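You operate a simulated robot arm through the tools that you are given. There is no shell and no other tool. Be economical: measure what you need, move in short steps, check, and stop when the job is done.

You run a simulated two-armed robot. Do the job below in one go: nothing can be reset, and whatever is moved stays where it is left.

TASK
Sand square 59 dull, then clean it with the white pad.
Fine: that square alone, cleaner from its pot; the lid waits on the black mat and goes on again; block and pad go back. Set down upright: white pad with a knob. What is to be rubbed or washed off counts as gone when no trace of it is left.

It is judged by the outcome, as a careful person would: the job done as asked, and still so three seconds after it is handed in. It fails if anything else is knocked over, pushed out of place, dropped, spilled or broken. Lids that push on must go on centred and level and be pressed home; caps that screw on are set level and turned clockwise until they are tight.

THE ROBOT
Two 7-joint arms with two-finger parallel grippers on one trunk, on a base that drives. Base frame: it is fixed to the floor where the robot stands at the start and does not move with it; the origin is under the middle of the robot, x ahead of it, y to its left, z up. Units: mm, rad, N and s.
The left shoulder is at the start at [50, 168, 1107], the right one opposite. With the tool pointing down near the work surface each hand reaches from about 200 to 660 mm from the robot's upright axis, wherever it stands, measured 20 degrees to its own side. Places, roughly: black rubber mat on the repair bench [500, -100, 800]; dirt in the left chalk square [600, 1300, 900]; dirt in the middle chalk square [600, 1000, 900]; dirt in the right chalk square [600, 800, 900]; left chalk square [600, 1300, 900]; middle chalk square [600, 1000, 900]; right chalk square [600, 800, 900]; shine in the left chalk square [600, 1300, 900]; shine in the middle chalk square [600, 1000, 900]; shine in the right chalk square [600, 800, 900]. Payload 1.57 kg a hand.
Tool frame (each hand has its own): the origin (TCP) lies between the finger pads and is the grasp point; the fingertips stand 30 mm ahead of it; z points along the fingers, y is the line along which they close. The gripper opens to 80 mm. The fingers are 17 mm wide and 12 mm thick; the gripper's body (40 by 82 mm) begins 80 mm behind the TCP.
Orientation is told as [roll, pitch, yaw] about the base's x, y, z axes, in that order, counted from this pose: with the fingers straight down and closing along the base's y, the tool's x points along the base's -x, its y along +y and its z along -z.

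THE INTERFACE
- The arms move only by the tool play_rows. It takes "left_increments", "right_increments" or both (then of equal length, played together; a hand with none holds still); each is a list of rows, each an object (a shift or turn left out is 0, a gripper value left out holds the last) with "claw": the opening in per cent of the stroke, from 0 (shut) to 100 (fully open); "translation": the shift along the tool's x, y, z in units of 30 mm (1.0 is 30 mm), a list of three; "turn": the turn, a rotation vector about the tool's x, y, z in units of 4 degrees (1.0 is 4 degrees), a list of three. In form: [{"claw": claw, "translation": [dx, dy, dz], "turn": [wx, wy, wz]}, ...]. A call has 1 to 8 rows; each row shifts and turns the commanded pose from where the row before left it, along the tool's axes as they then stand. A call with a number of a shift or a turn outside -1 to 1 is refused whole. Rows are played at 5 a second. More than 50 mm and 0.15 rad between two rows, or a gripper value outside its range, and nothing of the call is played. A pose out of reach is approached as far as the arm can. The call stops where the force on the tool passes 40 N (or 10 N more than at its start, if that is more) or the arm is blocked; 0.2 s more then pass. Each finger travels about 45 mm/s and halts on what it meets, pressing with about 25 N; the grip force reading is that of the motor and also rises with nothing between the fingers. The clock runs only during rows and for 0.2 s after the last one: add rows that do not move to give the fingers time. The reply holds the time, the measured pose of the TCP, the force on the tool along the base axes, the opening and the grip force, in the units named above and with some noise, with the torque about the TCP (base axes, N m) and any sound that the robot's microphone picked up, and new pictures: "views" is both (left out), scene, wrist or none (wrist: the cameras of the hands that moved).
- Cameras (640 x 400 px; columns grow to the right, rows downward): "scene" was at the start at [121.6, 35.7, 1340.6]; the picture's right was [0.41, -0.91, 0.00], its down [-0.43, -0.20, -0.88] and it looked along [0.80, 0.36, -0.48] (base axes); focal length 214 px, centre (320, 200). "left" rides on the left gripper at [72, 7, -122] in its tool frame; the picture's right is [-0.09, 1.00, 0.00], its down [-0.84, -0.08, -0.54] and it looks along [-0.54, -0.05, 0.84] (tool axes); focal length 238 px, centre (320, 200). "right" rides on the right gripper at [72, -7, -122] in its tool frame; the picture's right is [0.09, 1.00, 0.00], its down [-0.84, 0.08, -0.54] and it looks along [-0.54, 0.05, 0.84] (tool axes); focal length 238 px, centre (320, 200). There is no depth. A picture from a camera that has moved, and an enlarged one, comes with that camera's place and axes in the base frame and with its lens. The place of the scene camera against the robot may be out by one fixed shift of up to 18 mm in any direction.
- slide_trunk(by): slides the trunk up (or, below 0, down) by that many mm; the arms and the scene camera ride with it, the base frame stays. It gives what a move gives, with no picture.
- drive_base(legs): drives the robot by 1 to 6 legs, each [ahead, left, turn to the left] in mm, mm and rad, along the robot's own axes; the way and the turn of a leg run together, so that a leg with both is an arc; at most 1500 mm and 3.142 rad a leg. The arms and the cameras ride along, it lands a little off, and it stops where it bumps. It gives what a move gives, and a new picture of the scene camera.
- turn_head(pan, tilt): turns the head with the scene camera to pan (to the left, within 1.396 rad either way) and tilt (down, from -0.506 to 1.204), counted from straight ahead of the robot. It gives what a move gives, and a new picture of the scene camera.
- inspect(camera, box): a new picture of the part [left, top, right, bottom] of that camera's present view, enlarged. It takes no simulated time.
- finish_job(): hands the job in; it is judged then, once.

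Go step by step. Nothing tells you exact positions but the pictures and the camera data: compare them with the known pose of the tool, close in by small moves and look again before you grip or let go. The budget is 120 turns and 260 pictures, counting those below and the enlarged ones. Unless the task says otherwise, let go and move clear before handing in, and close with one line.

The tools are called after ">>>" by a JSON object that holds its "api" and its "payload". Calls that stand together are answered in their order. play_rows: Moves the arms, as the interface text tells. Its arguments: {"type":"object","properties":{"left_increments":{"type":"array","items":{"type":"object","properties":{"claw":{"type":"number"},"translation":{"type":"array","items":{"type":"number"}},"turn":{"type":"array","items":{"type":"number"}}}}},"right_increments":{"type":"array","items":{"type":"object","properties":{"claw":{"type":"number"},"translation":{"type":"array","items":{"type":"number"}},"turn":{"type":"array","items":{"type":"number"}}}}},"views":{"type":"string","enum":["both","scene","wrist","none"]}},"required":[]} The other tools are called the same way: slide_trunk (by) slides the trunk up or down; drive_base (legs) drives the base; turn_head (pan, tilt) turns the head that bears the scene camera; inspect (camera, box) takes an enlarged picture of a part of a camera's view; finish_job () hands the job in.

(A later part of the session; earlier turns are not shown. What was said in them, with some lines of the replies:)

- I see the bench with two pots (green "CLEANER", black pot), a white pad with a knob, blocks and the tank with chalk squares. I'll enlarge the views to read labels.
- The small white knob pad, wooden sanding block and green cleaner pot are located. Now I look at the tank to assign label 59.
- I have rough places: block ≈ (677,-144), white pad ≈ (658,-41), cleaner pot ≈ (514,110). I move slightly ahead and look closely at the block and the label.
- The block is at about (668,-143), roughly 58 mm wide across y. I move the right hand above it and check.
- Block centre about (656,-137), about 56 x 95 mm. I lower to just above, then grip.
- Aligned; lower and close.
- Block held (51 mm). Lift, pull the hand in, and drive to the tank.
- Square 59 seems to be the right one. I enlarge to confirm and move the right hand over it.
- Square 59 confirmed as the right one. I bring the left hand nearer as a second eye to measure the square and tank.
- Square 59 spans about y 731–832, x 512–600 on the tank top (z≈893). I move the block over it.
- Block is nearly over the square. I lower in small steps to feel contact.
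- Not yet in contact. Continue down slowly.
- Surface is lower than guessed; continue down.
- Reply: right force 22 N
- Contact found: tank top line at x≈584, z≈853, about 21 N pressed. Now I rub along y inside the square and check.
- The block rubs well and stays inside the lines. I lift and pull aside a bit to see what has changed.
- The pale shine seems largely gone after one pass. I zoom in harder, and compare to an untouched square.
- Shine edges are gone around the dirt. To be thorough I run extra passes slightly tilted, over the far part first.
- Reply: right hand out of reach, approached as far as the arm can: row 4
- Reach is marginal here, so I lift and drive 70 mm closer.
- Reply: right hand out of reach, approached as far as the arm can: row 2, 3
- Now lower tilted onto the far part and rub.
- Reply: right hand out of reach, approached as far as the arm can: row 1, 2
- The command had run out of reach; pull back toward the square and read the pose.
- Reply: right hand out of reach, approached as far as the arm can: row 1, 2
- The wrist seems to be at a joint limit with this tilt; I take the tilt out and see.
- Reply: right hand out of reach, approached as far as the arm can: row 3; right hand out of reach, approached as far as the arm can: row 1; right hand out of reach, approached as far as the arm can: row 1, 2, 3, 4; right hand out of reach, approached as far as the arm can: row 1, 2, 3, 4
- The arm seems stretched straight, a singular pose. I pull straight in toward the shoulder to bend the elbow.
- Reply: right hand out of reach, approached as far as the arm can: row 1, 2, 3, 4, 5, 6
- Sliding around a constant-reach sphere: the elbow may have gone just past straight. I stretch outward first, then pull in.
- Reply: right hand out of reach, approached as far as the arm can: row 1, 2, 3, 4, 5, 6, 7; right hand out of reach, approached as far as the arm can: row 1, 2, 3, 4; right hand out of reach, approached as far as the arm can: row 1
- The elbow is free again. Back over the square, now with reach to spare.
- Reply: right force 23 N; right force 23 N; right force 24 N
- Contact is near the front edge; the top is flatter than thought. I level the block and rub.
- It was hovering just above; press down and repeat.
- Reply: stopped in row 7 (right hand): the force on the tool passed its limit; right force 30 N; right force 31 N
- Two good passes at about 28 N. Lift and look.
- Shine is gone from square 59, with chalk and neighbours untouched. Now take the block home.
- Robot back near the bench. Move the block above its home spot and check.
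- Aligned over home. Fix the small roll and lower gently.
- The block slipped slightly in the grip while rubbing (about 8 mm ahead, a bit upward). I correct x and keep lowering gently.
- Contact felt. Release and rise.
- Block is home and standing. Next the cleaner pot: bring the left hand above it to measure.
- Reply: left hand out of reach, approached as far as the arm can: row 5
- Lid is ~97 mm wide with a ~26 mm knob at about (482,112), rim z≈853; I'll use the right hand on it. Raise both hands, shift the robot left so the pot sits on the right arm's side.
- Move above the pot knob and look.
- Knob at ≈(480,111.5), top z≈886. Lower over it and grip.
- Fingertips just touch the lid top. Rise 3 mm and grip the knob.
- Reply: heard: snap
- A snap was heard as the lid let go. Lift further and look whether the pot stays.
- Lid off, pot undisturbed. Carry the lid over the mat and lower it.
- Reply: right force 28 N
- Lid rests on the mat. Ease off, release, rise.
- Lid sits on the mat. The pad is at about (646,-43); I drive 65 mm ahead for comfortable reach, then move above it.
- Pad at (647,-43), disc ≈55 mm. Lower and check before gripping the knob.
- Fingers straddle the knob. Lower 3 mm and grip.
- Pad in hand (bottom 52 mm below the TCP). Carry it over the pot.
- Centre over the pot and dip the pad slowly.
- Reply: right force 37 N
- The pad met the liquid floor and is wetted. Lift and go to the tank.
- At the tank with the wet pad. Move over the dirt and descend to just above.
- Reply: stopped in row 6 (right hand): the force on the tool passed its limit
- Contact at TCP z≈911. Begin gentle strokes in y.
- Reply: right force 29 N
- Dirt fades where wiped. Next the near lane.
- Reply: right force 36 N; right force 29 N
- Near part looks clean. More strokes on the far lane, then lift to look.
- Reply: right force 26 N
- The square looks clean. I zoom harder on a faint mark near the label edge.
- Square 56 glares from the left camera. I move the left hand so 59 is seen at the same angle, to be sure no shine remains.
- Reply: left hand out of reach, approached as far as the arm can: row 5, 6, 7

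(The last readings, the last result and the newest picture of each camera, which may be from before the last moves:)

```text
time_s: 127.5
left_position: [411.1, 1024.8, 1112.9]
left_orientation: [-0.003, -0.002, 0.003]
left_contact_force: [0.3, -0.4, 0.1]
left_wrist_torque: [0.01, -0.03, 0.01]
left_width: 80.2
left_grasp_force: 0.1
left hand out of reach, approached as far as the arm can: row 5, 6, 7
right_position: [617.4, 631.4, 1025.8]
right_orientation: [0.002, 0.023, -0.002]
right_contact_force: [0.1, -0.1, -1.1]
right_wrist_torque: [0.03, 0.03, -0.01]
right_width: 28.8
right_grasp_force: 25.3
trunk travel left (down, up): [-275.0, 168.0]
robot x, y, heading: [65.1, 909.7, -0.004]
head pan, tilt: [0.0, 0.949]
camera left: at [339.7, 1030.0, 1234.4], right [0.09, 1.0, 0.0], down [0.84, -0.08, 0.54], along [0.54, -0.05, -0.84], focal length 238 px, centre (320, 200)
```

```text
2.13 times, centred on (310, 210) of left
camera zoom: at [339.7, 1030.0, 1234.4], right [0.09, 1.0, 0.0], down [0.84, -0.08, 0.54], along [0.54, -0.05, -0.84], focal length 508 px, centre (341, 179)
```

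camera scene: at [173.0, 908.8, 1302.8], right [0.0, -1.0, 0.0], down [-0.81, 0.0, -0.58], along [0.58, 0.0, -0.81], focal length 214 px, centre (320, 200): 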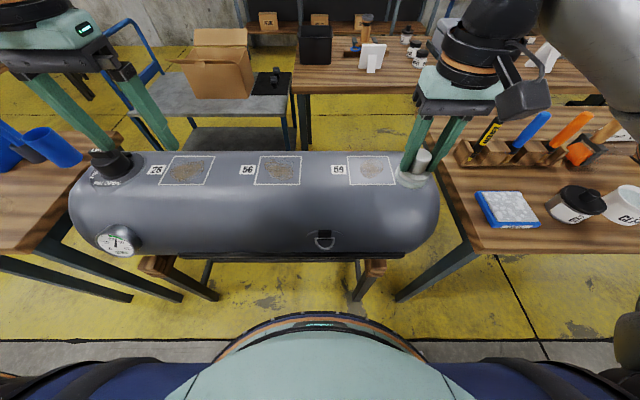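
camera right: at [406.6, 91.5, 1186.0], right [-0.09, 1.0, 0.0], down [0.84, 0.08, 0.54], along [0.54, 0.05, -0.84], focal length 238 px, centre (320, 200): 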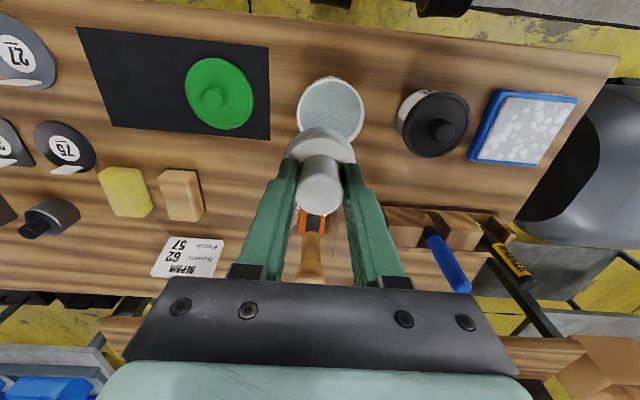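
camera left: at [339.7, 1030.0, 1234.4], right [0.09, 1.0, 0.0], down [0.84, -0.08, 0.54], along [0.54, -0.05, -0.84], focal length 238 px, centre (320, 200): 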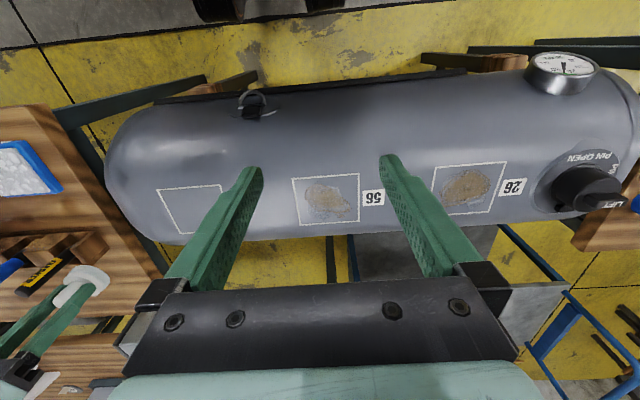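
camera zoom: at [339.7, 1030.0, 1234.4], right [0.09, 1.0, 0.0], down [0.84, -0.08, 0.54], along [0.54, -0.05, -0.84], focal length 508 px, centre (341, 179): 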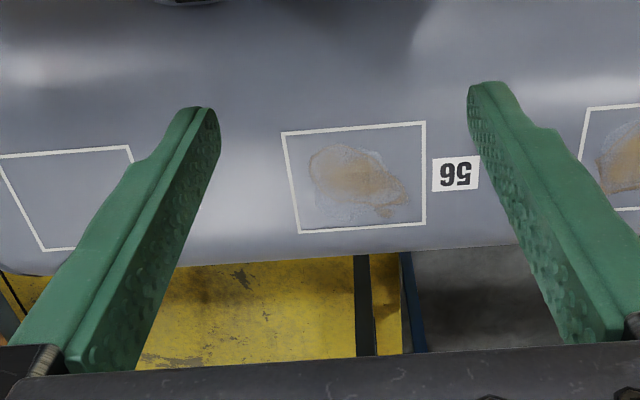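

>>> {"api": "drive_base", "payload": {"legs": [[0, -98, 0]]}}

>>> {"api": "inspect", "payload": {"camera": "left", "box": [100, 130, 400, 280]}}

```text
time_s: 128.6
left_position: [409.8, 925.6, 1113.9]
left_orientation: [-0.002, 0.0, 0.0]
left_contact_force: [0.1, 0.3, 0.3]
left_wrist_torque: [0.01, 0.0, -0.01]
left_width: 80.2
left_grasp_force: 0.1
right_position: [616.9, 532.2, 1026.4]
right_orientation: [0.003, 0.023, -0.003]
right_contact_force: [-0.9, 0.3, -0.1]
right_wrist_torque: [-0.02, -0.01, -0.02]
right_width: 28.5
right_grasp_force: 25.3
trunk travel left (down, up): [-275.0, 168.0]
robot x, y, heading: [60.1, 814.8, 0.002]
head pan, tilt: [0.0, 0.949]
camera scene: at [172.8, 809.7, 1302.8], right [0.0, -1.0, 0.0], down [-0.81, 0.0, -0.58], along [0.58, 0.0, -0.81], focal length 214 px, centre (320, 200)
```

scene: 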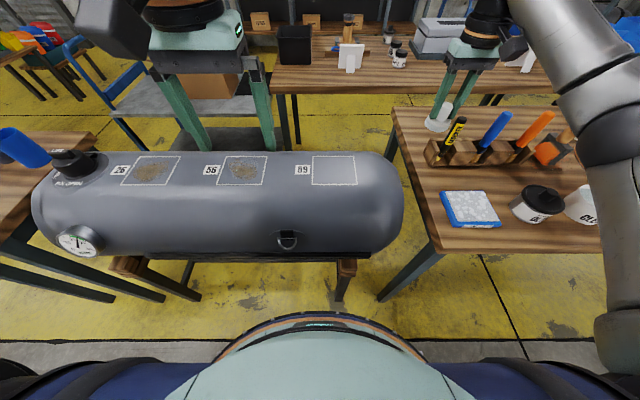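

```text
2.13 times, centred on (250, 205) of left
camera zoom: at [339.8, 931.1, 1234.5], right [0.09, 1.0, 0.0], down [0.84, -0.08, 0.54], along [0.54, -0.05, -0.84], focal length 508 px, centre (469, 189)
```

zoom: 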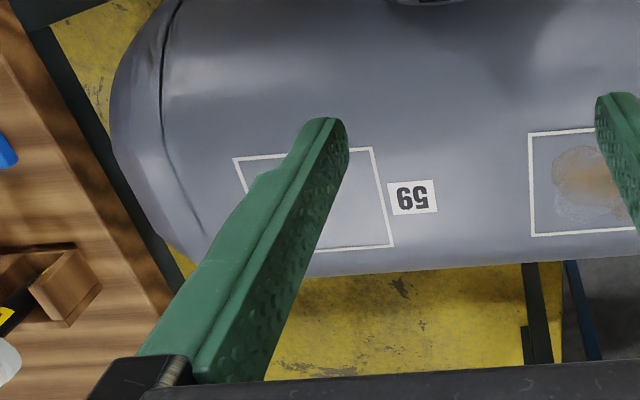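

No gloss visible on 59. Raise and retract the hand, then return to the bench with the pad.

>>> {"api": "play_rows", "payload": {"right_increments": [{"translation": [1, 0, -0.9], "turn": [0, -0.3, 0]}, {"translation": [1, 0, -0.9]}, {"translation": [1, 0, 0]}, {"translation": [1, 0, 0]}, {"translation": [1, 0, 0]}], "views": "none"}}

>>> {"api": "drive_base", "payload": {"legs": [[0, -570, 0], [58, 0, 0]]}}

```text
time_s: 129.8
left_position: [410.8, 926.1, 1111.5]
left_orientation: [-0.002, -0.003, 0.001]
left_contact_force: [0.2, -0.1, 0.7]
left_wrist_torque: [0.0, -0.01, 0.0]
left_width: 80.0
left_grasp_force: 0.1
right_position: [465.0, 531.5, 1080.6]
right_orientation: [0.002, 0.003, -0.003]
right_contact_force: [0.2, -0.4, -0.8]
right_wrist_torque: [0.02, 0.02, 0.02]
right_width: 28.5
right_grasp_force: 25.0
trunk travel left (down, up): [-275.0, 168.0]
robot x, y, heading: [62.8, 812.7, -0.001]
head pan, tilt: [0.0, 0.949]
```

```text
time_s: 133.6
left_position: [466.4, 352.6, 1111.9]
left_orientation: [-0.002, -0.003, -0.007]
left_contact_force: [0.1, 0.0, -0.8]
left_wrist_torque: [-0.01, 0.01, -0.01]
left_width: 80.0
left_grasp_force: 0.2
right_position: [519.5, -40.9, 1081.5]
right_orientation: [0.001, 0.006, -0.008]
right_contact_force: [0.8, -0.7, -0.4]
right_wrist_torque: [0.0, 0.0, 0.01]
right_width: 28.3
right_grasp_force: 24.8
trunk travel left (down, up): [-275.0, 168.0]
robot x, y, heading: [116.4, 244.3, -0.007]
head pan, tilt: [0.0, 0.949]
camera scene: at [227.3, 239.4, 1302.7], right [-0.01, -1.0, 0.0], down [-0.81, 0.01, -0.58], along [0.58, -0.01, -0.81], focal length 214 px, centre (320, 200)
```

scene: 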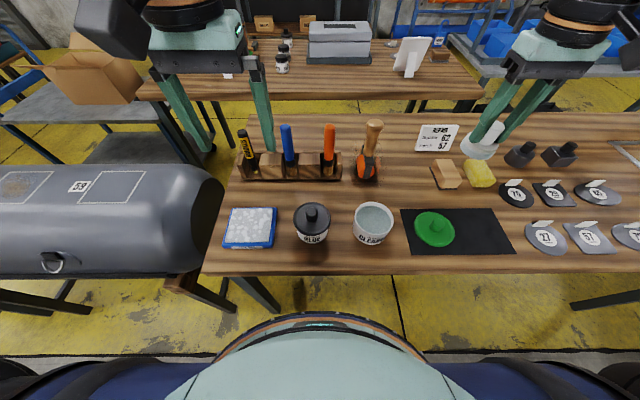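

Move above the pad's home and check.

>>> {"api": "play_rows", "payload": {"right_increments": [{"translation": [-0.85, 0, 0.7], "turn": [0, -0.08, -0.1]}, {"translation": [-0.85, 0, 0.7]}, {"translation": [-0.85, 0, 0.9]}, {"translation": [-0.85, 0, 1]}, {"translation": [-0.85, 0, 1]}, {"translation": [0, 0, 1]}, {}], "views": "wrist"}}

>>> {"api": "inspect", "payload": {"camera": "scene", "box": [390, 110, 510, 200]}}

```text
time_s: 135.2
left_position: [464.8, 353.1, 1113.1]
left_orientation: [-0.001, -0.002, -0.006]
left_contact_force: [0.1, -1.1, 0.5]
left_wrist_torque: [0.01, 0.05, 0.02]
left_width: 80.0
left_grasp_force: 0.1
right_position: [646.4, -39.3, 922.4]
right_orientation: [0.002, 0.0, -0.001]
right_contact_force: [-0.4, 0.8, -1.0]
right_wrist_torque: [-0.01, -0.01, 0.0]
right_width: 28.3
right_grasp_force: 24.8
trunk travel left (down, up): [-275.0, 168.0]
robot x, y, heading: [113.5, 241.0, -0.008]
head pan, tilt: [0.0, 0.949]
camera right: at [574.3, -46.4, 1045.9], right [-0.09, 1.0, 0.0], down [0.84, 0.07, 0.54], along [0.54, 0.05, -0.84], focal length 238 px, centre (320, 200)
```

right: 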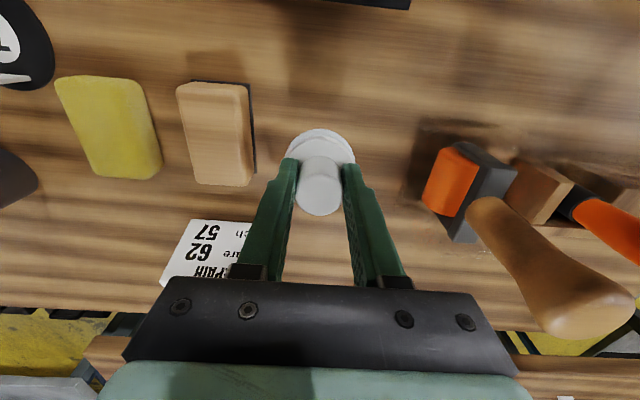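

```text
4.44 times, centred on (450, 155) of scene
camera zoom: at [226.5, 239.4, 1302.8], right [-0.01, -1.0, 0.0], down [-0.81, 0.01, -0.58], along [0.58, -0.01, -0.81], focal length 953 px, centre (-258, 400)
```

zoom: 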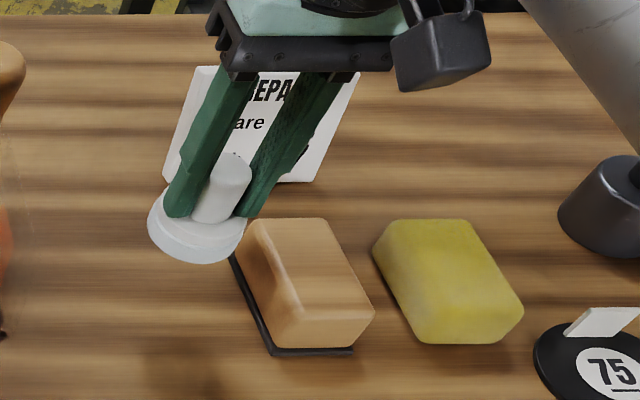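

>>> {"api": "play_rows", "payload": {"right_increments": [{"translation": [0, -0.08, 0.9]}, {"translation": [0, 0, 0.8]}, {"translation": [0, 0, 0.4]}, {"translation": [0, 0, 0.1]}, {"translation": [0, 0, 0.06]}, {"translation": [0, 0, 0.06]}, {}], "views": "none"}}

```text
time_s: 136.8
left_position: [465.1, 353.5, 1112.7]
left_orientation: [-0.002, -0.003, -0.006]
left_contact_force: [-0.1, -0.2, 0.4]
left_wrist_torque: [0.03, 0.0, 0.0]
left_width: 80.2
left_grasp_force: 0.1
right_position: [646.5, -42.4, 852.2]
right_orientation: [0.002, -0.001, -0.001]
right_contact_force: [-0.3, 0.9, -0.5]
right_wrist_torque: [0.02, 0.02, -0.05]
right_width: 28.5
right_grasp_force: 25.0
trunk travel left (down, up): [-275.0, 168.0]
robot x, y, heading: [118.3, 242.2, -0.011]
head pan, tilt: [0.0, 0.949]
```

>>> {"api": "play_rows", "payload": {"right_increments": [{"translation": [0, 0, 0.03]}, {"translation": [0, 0, 0.03]}, {}], "views": "none"}}

```text
time_s: 137.6
left_position: [464.7, 353.8, 1112.9]
left_orientation: [-0.003, -0.004, -0.007]
left_contact_force: [-0.4, -0.2, -0.1]
left_wrist_torque: [0.0, 0.01, 0.0]
left_width: 79.8
left_grasp_force: 0.0
right_position: [645.5, -42.8, 852.9]
right_orientation: [0.003, -0.005, -0.001]
right_contact_force: [1.4, -1.4, 10.7]
right_wrist_torque: [-0.09, 0.17, 0.04]
right_width: 28.8
right_grasp_force: 24.6
trunk travel left (down, up): [-275.0, 168.0]
robot x, y, heading: [112.7, 240.7, -0.011]
head pan, tilt: [0.0, 0.949]
```

Standing on the bench. Release and rise straight up.

>>> {"api": "play_rows", "payload": {"right_increments": [{"translation": [0, 0, -0.05]}, {"claw": 70}, {}, {}, {"translation": [0, 0, -0.5]}, {"translation": [0, 0, -1]}, {"translation": [0, 0, -1]}, {"translation": [0, 0, -1]}], "views": "wrist"}}

```text
time_s: 139.4
left_position: [465.2, 354.3, 1112.4]
left_orientation: [-0.002, -0.002, -0.007]
left_contact_force: [0.2, -0.8, 0.6]
left_wrist_torque: [0.0, 0.02, 0.01]
left_width: 79.7
left_grasp_force: 0.0
right_position: [645.0, -41.6, 959.1]
right_orientation: [0.0, 0.001, -0.002]
right_contact_force: [-0.4, 0.2, 0.1]
right_wrist_torque: [-0.02, -0.01, -0.02]
right_width: 56.1
right_grasp_force: 0.0
trunk travel left (down, up): [-275.0, 168.0]
robot x, y, heading: [115.9, 243.1, -0.006]
head pan, tilt: [0.0, 0.949]
camera right: at [571.6, -49.0, 1081.4], right [-0.09, 1.0, 0.0], down [0.84, 0.08, 0.54], along [0.54, 0.05, -0.84], focal length 238 px, centre (320, 200)
```

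right: 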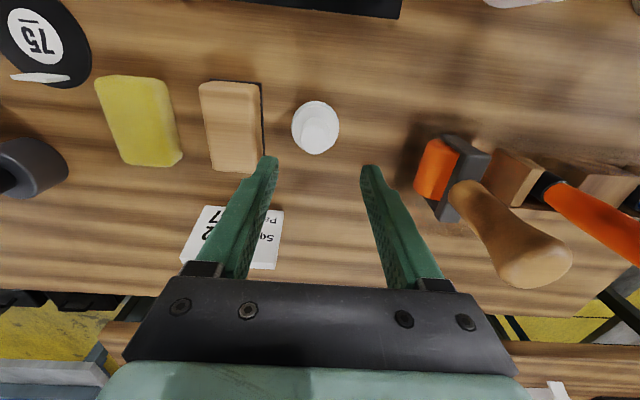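

Pad is back upright. Now above the lid on the mat.

>>> {"api": "play_rows", "payload": {"right_increments": [{"translation": [1, 0, 0]}, {"translation": [1, -0.1, 0]}, {"translation": [1, -0.1, 0]}, {"translation": [1, -0.1, 0]}, {"translation": [1, 0, 0.3]}, {"translation": [0.58, 0, 0.4]}, {}], "views": "wrist"}}

```text
time_s: 141.0
left_position: [464.5, 352.5, 1113.5]
left_orientation: [-0.002, -0.002, -0.006]
left_contact_force: [0.8, 0.1, -0.1]
left_wrist_torque: [0.02, 0.01, -0.02]
left_width: 79.9
left_grasp_force: 0.0
right_position: [477.3, -52.9, 938.1]
right_orientation: [0.001, -0.001, -0.003]
right_contact_force: [-0.1, 0.8, -0.1]
right_wrist_torque: [0.01, -0.02, 0.0]
right_width: 56.0
right_grasp_force: 0.1
trunk travel left (down, up): [-275.0, 168.0]
robot x, y, heading: [114.7, 245.0, -0.011]
head pan, tilt: [0.0, 0.949]
camera right: at [404.1, -59.7, 1060.4], right [-0.09, 1.0, 0.0], down [0.84, 0.07, 0.54], along [0.54, 0.05, -0.84], focal length 238 px, centre (320, 200)
```

right: 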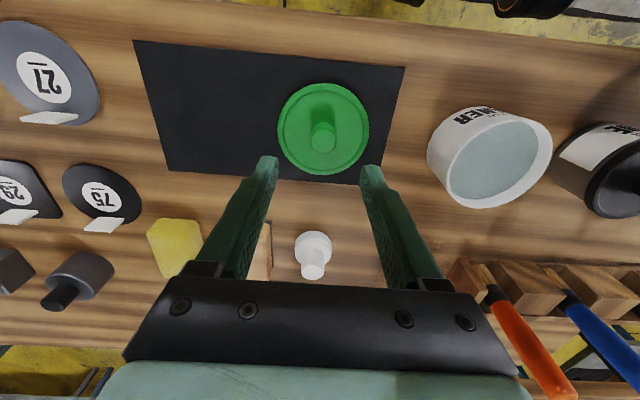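

Lid at about (477,-50). Lower and grip.

>>> {"api": "play_rows", "payload": {"right_increments": [{"translation": [0, 0.08, 1]}, {"translation": [0, 0, 1]}, {"translation": [0, 0, 0.9]}, {"translation": [0, 0, 0.1]}, {}, {"claw": 0}, {}, {}], "views": "wrist"}}

```text
time_s: 142.8
left_position: [465.8, 353.1, 1113.4]
left_orientation: [-0.001, -0.003, -0.006]
left_contact_force: [0.1, 0.0, 0.3]
left_wrist_torque: [0.01, 0.01, 0.01]
left_width: 80.0
left_grasp_force: 0.0
right_position: [479.1, -49.9, 847.2]
right_orientation: [0.001, -0.002, -0.002]
right_contact_force: [-0.6, -0.2, 0.2]
right_wrist_torque: [0.03, 0.0, 0.01]
right_width: 24.2
right_grasp_force: 22.5
trunk travel left (down, up): [-275.0, 168.0]
robot x, y, heading: [113.3, 242.6, -0.004]
head pan, tilt: [0.0, 0.949]
camera right: at [406.2, -56.0, 970.1], right [-0.09, 1.0, 0.0], down [0.84, 0.07, 0.54], along [0.54, 0.05, -0.84], focal length 238 px, centre (320, 200)
```

right: 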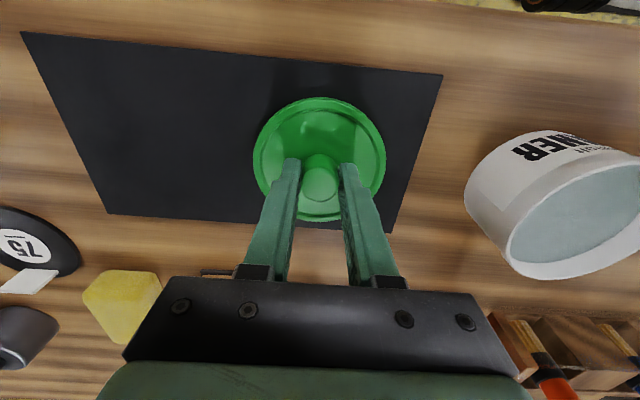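

Gripped. Lift and carry over the pot.

>>> {"api": "play_rows", "payload": {"right_increments": [{"translation": [0, 0, -1]}, {"translation": [0, 0, -1]}, {"translation": [0, 0.5, -1]}, {"translation": [0, 1, -1]}, {"translation": [-0.05, 1, 0]}, {"translation": [0, 1, 0]}, {"translation": [0, 1, 0]}, {"translation": [0, 0.87, 0]}], "views": "none"}}

>>> {"api": "play_rows", "payload": {"right_increments": [{}], "views": "both"}}

>>> {"api": "inspect", "payload": {"camera": "scene", "box": [320, 160, 440, 260]}}

```text
time_s: 144.6
left_position: [466.5, 354.3, 1112.4]
left_orientation: [-0.001, -0.002, -0.006]
left_contact_force: [-0.3, 0.8, -0.1]
left_wrist_torque: [-0.02, -0.01, 0.0]
left_width: 80.0
left_grasp_force: 0.0
right_position: [479.5, 112.5, 965.6]
right_orientation: [0.001, 0.0, -0.005]
right_contact_force: [-0.9, 0.1, -0.7]
right_wrist_torque: [-0.03, -0.02, -0.02]
right_width: 24.0
right_grasp_force: 25.1
trunk travel left (down, up): [-275.0, 168.0]
robot x, y, heading: [111.2, 241.9, -0.01]
head pan, tilt: [0.0, 0.949]
```

```text
time_s: 145.0
left_position: [464.2, 353.5, 1112.2]
left_orientation: [-0.001, -0.003, -0.007]
left_contact_force: [-0.1, 0.2, 0.1]
left_wrist_torque: [-0.01, 0.0, 0.0]
left_width: 79.8
left_grasp_force: 0.1
right_position: [480.7, 112.3, 968.6]
right_orientation: [0.002, -0.002, -0.003]
right_contact_force: [0.0, -0.8, -0.5]
right_wrist_torque: [-0.01, 0.01, 0.01]
right_width: 24.4
right_grasp_force: 24.6
trunk travel left (down, up): [-275.0, 168.0]
robot x, y, heading: [120.4, 244.0, -0.008]
head pan, tilt: [0.0, 0.949]
camera scene: at [226.5, 239.4, 1302.8], right [-0.01, -1.0, 0.0], down [-0.81, 0.01, -0.58], along [0.58, -0.01, -0.81], focal length 214 px, centre (320, 200)
camera right: at [407.0, 105.5, 1090.0], right [-0.09, 1.0, 0.0], down [0.84, 0.07, 0.54], along [0.54, 0.05, -0.84], focal length 238 px, centre (320, 200)
```

scene: 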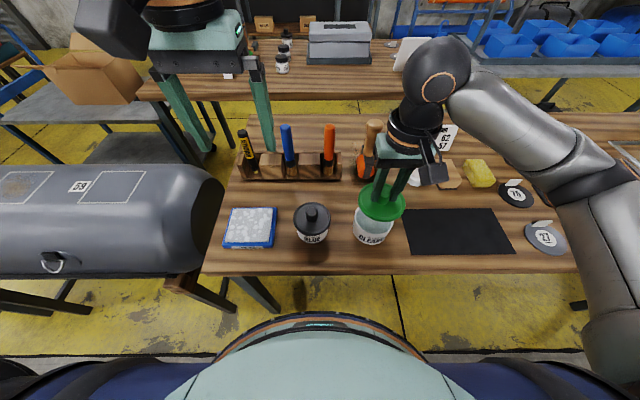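
right: 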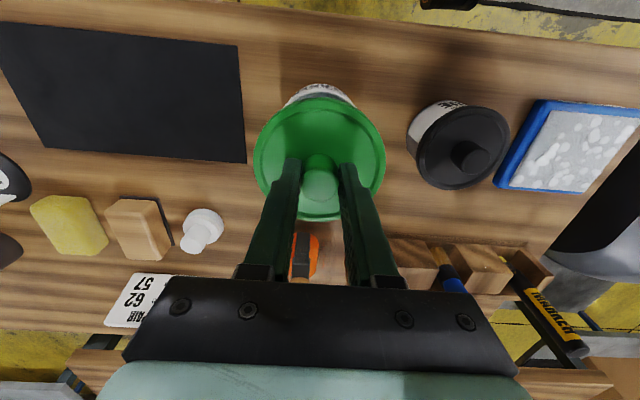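

```text
4.00 times, centred on (380, 210) of scene
camera zoom: at [226.5, 239.4, 1302.8], right [-0.01, -1.0, 0.0], down [-0.81, 0.01, -0.58], along [0.58, -0.01, -0.81], focal length 858 px, centre (80, 160)
```

zoom: 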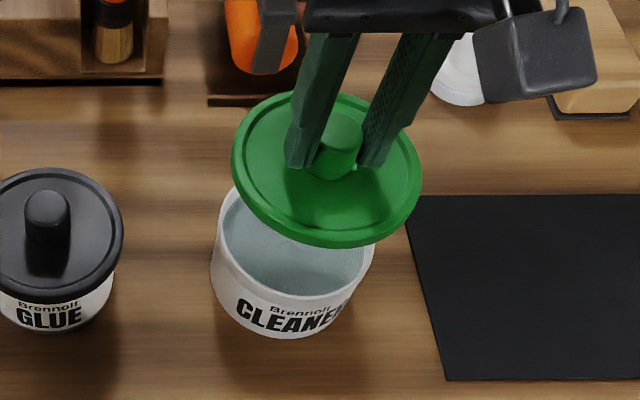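

Pot appears in the same place. Lower the lid onto it.

>>> {"api": "play_rows", "payload": {"right_increments": [{"translation": [0, -0.03, 0.8], "turn": [0, 0, -0.07]}, {"translation": [0, 0, 0.8]}, {"translation": [0, 0, 0.3]}, {"translation": [0, 0, 0.1]}, {}], "views": "wrist"}}

>>> {"api": "inspect", "payload": {"camera": "scene", "box": [320, 160, 440, 260]}}

```text
time_s: 146.2
left_position: [466.1, 352.4, 1112.8]
left_orientation: [-0.001, -0.002, -0.007]
left_contact_force: [0.7, -0.5, -0.5]
left_wrist_torque: [-0.01, -0.01, 0.0]
left_width: 79.9
left_grasp_force: 0.1
right_position: [480.4, 111.0, 905.9]
right_orientation: [0.001, -0.002, 0.002]
right_contact_force: [-0.6, -0.1, -0.3]
right_wrist_torque: [-0.01, -0.01, 0.01]
right_width: 24.4
right_grasp_force: 25.1
trunk travel left (down, up): [-275.0, 168.0]
robot x, y, heading: [114.4, 239.2, -0.007]
head pan, tilt: [0.0, 0.949]
camera right: at [408.6, 103.6, 1029.5], right [-0.09, 1.0, 0.0], down [0.84, 0.08, 0.54], along [0.54, 0.05, -0.84], focal length 238 px, centre (320, 200)
```

right: 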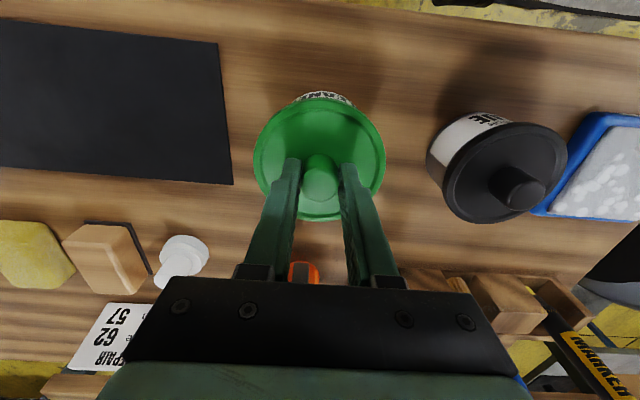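

```text
4.00 times, centred on (380, 210) of scene
camera zoom: at [226.5, 239.4, 1302.8], right [-0.01, -1.0, 0.0], down [-0.81, 0.01, -0.58], along [0.58, -0.01, -0.81], focal length 858 px, centre (80, 160)
```

zoom: 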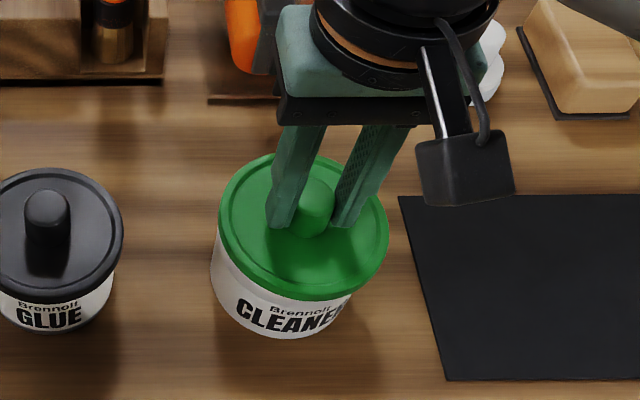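

>>> {"api": "play_rows", "payload": {"right_increments": [{"translation": [0, 0.03, 0.07]}, {"translation": [0, 0, 0.07]}, {"translation": [0, 0, 0.07]}, {}], "views": "none"}}

```text
time_s: 147.2
left_position: [465.1, 354.1, 1113.4]
left_orientation: [-0.002, -0.001, -0.007]
left_contact_force: [-0.2, 0.0, -0.3]
left_wrist_torque: [0.0, -0.01, 0.01]
left_width: 79.9
left_grasp_force: 0.1
right_position: [480.7, 111.6, 902.0]
right_orientation: [0.004, -0.002, 0.003]
right_contact_force: [-0.9, -0.1, -0.2]
right_wrist_torque: [0.02, -0.01, 0.01]
right_width: 24.0
right_grasp_force: 25.0
trunk travel left (down, up): [-275.0, 168.0]
robot x, y, heading: [113.4, 246.2, -0.007]
head pan, tilt: [0.0, 0.949]
```

>>> {"api": "play_rows", "payload": {"right_increments": [{"translation": [0, 0, 0.07]}, {"translation": [0, 0, 0.07]}, {}], "views": "none"}}

>>> {"api": "inspect", "payload": {"camera": "scene", "box": [320, 160, 440, 260]}}

```text
time_s: 148.0
left_position: [464.6, 354.7, 1113.1]
left_orientation: [-0.001, -0.003, -0.006]
left_contact_force: [0.0, 0.4, -0.7]
left_wrist_torque: [0.02, 0.01, -0.04]
left_width: 80.3
left_grasp_force: 0.0
right_position: [480.7, 113.4, 898.6]
right_orientation: [0.004, -0.007, 0.003]
right_contact_force: [2.3, 4.6, 9.3]
right_wrist_torque: [-0.12, 0.01, 0.01]
right_width: 23.9
right_grasp_force: 25.0
trunk travel left (down, up): [-275.0, 168.0]
robot x, y, heading: [113.2, 242.5, -0.013]
head pan, tilt: [0.0, 0.949]
heard: snap
```

```text
4.00 times, centred on (380, 210) of scene
camera zoom: at [226.1, 240.0, 1303.0], right [-0.01, -1.0, 0.0], down [-0.81, 0.01, -0.58], along [0.58, -0.01, -0.81], focal length 858 px, centre (80, 160)
```

zoom: 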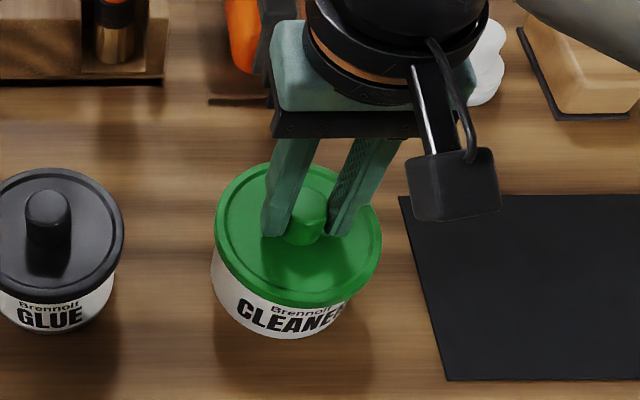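

Snap heard: the lid went on. Press a little more to be sure it's home.

>>> {"api": "play_rows", "payload": {"right_increments": [{"translation": [0, 0, 0.07]}, {"translation": [0, 0, 0.06]}, {}], "views": "none"}}

```text
time_s: 148.8
left_position: [464.3, 354.4, 1113.0]
left_orientation: [-0.002, -0.006, -0.006]
left_contact_force: [0.5, -0.8, 0.1]
left_wrist_torque: [-0.03, 0.0, 0.03]
left_width: 80.1
left_grasp_force: 0.1
right_position: [481.4, 113.2, 894.0]
right_orientation: [0.002, -0.008, 0.002]
right_contact_force: [7.5, 2.9, 26.4]
right_wrist_torque: [-0.25, -0.36, 0.04]
right_width: 23.8
right_grasp_force: 25.0
trunk travel left (down, up): [-275.0, 168.0]
robot x, y, heading: [114.8, 240.7, -0.008]
head pan, tilt: [0.0, 0.949]
```

Seated firm. Ease off, release, rise and check.

>>> {"api": "play_rows", "payload": {"right_increments": [{"translation": [0, 0, -0.1]}, {"claw": 80}, {}, {}, {}, {"translation": [0, 0, -0.5]}, {"translation": [0, 0, -1]}, {"translation": [0, 0, -1]}], "views": "wrist"}}

>>> {"api": "inspect", "payload": {"camera": "scene", "box": [300, 160, 440, 260]}}

>>> {"api": "inspect", "payload": {"camera": "right", "box": [240, 60, 400, 200]}}

```text
time_s: 150.6
left_position: [464.7, 353.7, 1113.3]
left_orientation: [-0.003, -0.003, -0.007]
left_contact_force: [0.1, 0.4, -0.4]
left_wrist_torque: [0.02, -0.01, 0.02]
left_width: 79.9
left_grasp_force: 0.0
right_position: [479.7, 113.2, 971.2]
right_orientation: [0.001, 0.0, 0.002]
right_contact_force: [0.0, 0.6, 0.2]
right_wrist_torque: [0.01, 0.04, 0.01]
right_width: 64.3
right_grasp_force: 0.0
trunk travel left (down, up): [-275.0, 168.0]
robot x, y, heading: [118.1, 240.3, -0.012]
head pan, tilt: [0.0, 0.949]
camera right: at [407.3, 106.0, 1092.6], right [-0.09, 1.0, 0.0], down [0.84, 0.08, 0.54], along [0.54, 0.05, -0.84], focal length 238 px, centre (320, 200)
```

right: 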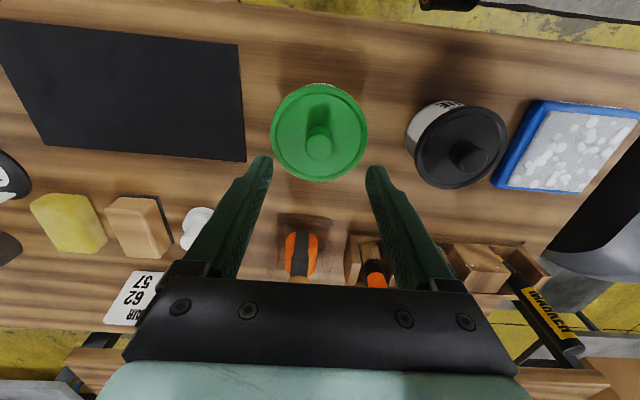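

```text
4.00 times, centred on (370, 210) of scene
camera zoom: at [226.4, 239.5, 1302.8], right [-0.01, -1.0, 0.0], down [-0.81, 0.01, -0.58], along [0.58, -0.01, -0.81], focal length 858 px, centre (120, 160)
```

zoom: 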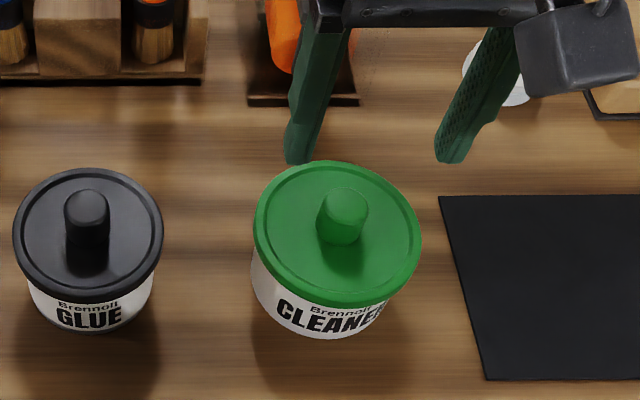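

```text
2.86 times, centred on (320, 130) of right
camera zoom: at [407.3, 106.0, 1092.6], right [-0.09, 1.0, 0.0], down [0.84, 0.08, 0.54], along [0.54, 0.05, -0.84], focal length 681 px, centre (320, 400)
```

zoom: 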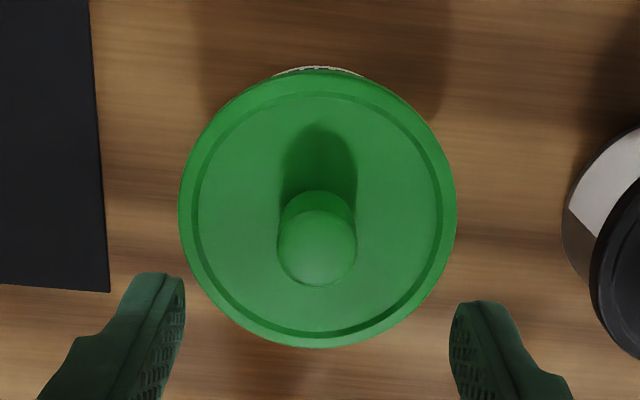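

Lid looks level and centred. One last press on the knob top with closed fingers to make sure it's home.

>>> {"api": "play_rows", "payload": {"right_increments": [{"claw": 0}, {}, {}, {}, {"translation": [0, -0.05, 1]}, {"translation": [0, 0, 0.55]}, {"translation": [0, 0, 0.1]}, {}], "views": "none"}}

>>> {"api": "play_rows", "payload": {"right_increments": [{"translation": [0, 0, 0.08]}, {"translation": [0, 0, 0.08]}, {"translation": [0, 0, 0.08]}, {"translation": [0, 0, 0.08]}, {"translation": [0, 0, 0.06]}, {}], "views": "none"}}

```text
time_s: 152.4
left_position: [466.2, 353.3, 1113.1]
left_orientation: [-0.002, -0.001, -0.005]
left_contact_force: [0.1, 0.5, 0.0]
left_wrist_torque: [0.0, -0.01, -0.02]
left_width: 79.8
left_grasp_force: 0.1
right_position: [480.7, 110.7, 920.2]
right_orientation: [0.002, -0.001, 0.003]
right_contact_force: [0.0, 1.1, 0.7]
right_wrist_torque: [0.01, 0.03, 0.04]
right_width: 0.0
right_grasp_force: 21.2
trunk travel left (down, up): [-275.0, 168.0]
robot x, y, heading: [117.3, 242.3, -0.008]
head pan, tilt: [0.0, 0.949]
```

```text
time_s: 153.5
left_position: [464.0, 352.9, 1113.0]
left_orientation: [-0.001, -0.004, -0.01]
left_contact_force: [0.2, 1.0, 0.0]
left_wrist_torque: [0.03, 0.04, -0.01]
left_width: 79.9
left_grasp_force: 0.1
right_position: [481.3, 110.2, 917.4]
right_orientation: [0.005, -0.014, 0.003]
right_contact_force: [-6.4, -2.5, 18.2]
right_wrist_torque: [-0.06, 0.27, 0.04]
right_width: 0.0
right_grasp_force: 21.1
trunk travel left (down, up): [-275.0, 168.0]
robot x, y, heading: [112.3, 242.8, -0.009]
head pan, tilt: [0.0, 0.949]
stopped in row 5 (right hand): the force on the tool passed its limit (the readings are from after the stop); the commanded pose is now the measured one
```

Pressed past 40 N with no movement and no further snap, so it is home. Rise clear and take a final look.

>>> {"api": "play_rows", "payload": {"right_increments": [{"translation": [0, 0, -0.8]}, {"translation": [0, 0, -1]}, {"translation": [0, 0, -1]}, {"translation": [0, 0, -1]}, {"translation": [0.5, 0, -1]}, {"translation": [0.5, 0, -1]}], "views": "both"}}

>>> {"api": "inspect", "payload": {"camera": "scene", "box": [220, 110, 620, 280]}}

```text
time_s: 154.9
left_position: [465.2, 353.7, 1113.3]
left_orientation: [-0.002, -0.001, -0.007]
left_contact_force: [0.2, 0.3, 0.5]
left_wrist_torque: [0.01, 0.01, 0.01]
left_width: 79.9
left_grasp_force: 0.1
right_position: [448.3, 108.0, 1088.5]
right_orientation: [0.003, -0.011, 0.002]
right_contact_force: [-0.9, -0.5, 0.2]
right_wrist_torque: [0.02, 0.01, -0.03]
right_width: 0.2
right_grasp_force: 20.7
trunk travel left (down, up): [-275.0, 168.0]
robot x, y, heading: [115.7, 243.2, -0.01]
head pan, tilt: [0.0, 0.949]
camera scene: at [226.2, 239.4, 1302.8], right [-0.01, -1.0, 0.0], down [-0.81, 0.01, -0.58], along [0.58, -0.01, -0.81], focal length 214 px, centre (320, 200)
camera right: at [374.6, 100.9, 1210.8], right [-0.09, 1.0, 0.0], down [0.83, 0.08, 0.55], along [0.55, 0.05, -0.83], focal length 238 px, centre (320, 200)
```

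scene: 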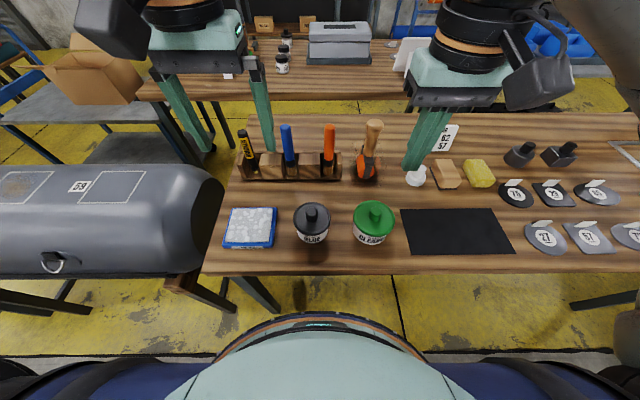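
right: 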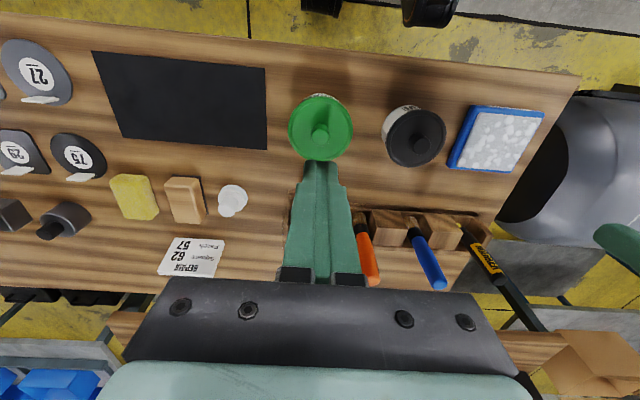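

```text
1.60 times, centred on (420, 195) of scene
camera zoom: at [226.2, 239.4, 1302.8], right [-0.01, -1.0, 0.0], down [-0.81, 0.01, -0.58], along [0.58, -0.01, -0.81], focal length 343 px, centre (160, 208)
```

zoom: 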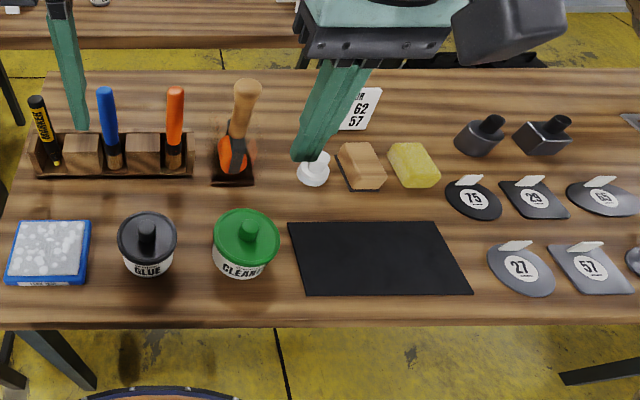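

Everything is back in place: block, upright pad, lid on the cleaner, and square 59 dull and clean. I hand in.

>>> {"api": "finish_job", "payload": {}}

```text
The job is handed in.
```

Square 59 is sanded dull and cleaned with no trace of dirt left. The block and the white pad are back in place with the pad upright, and the cleaner's lid is pressed home.
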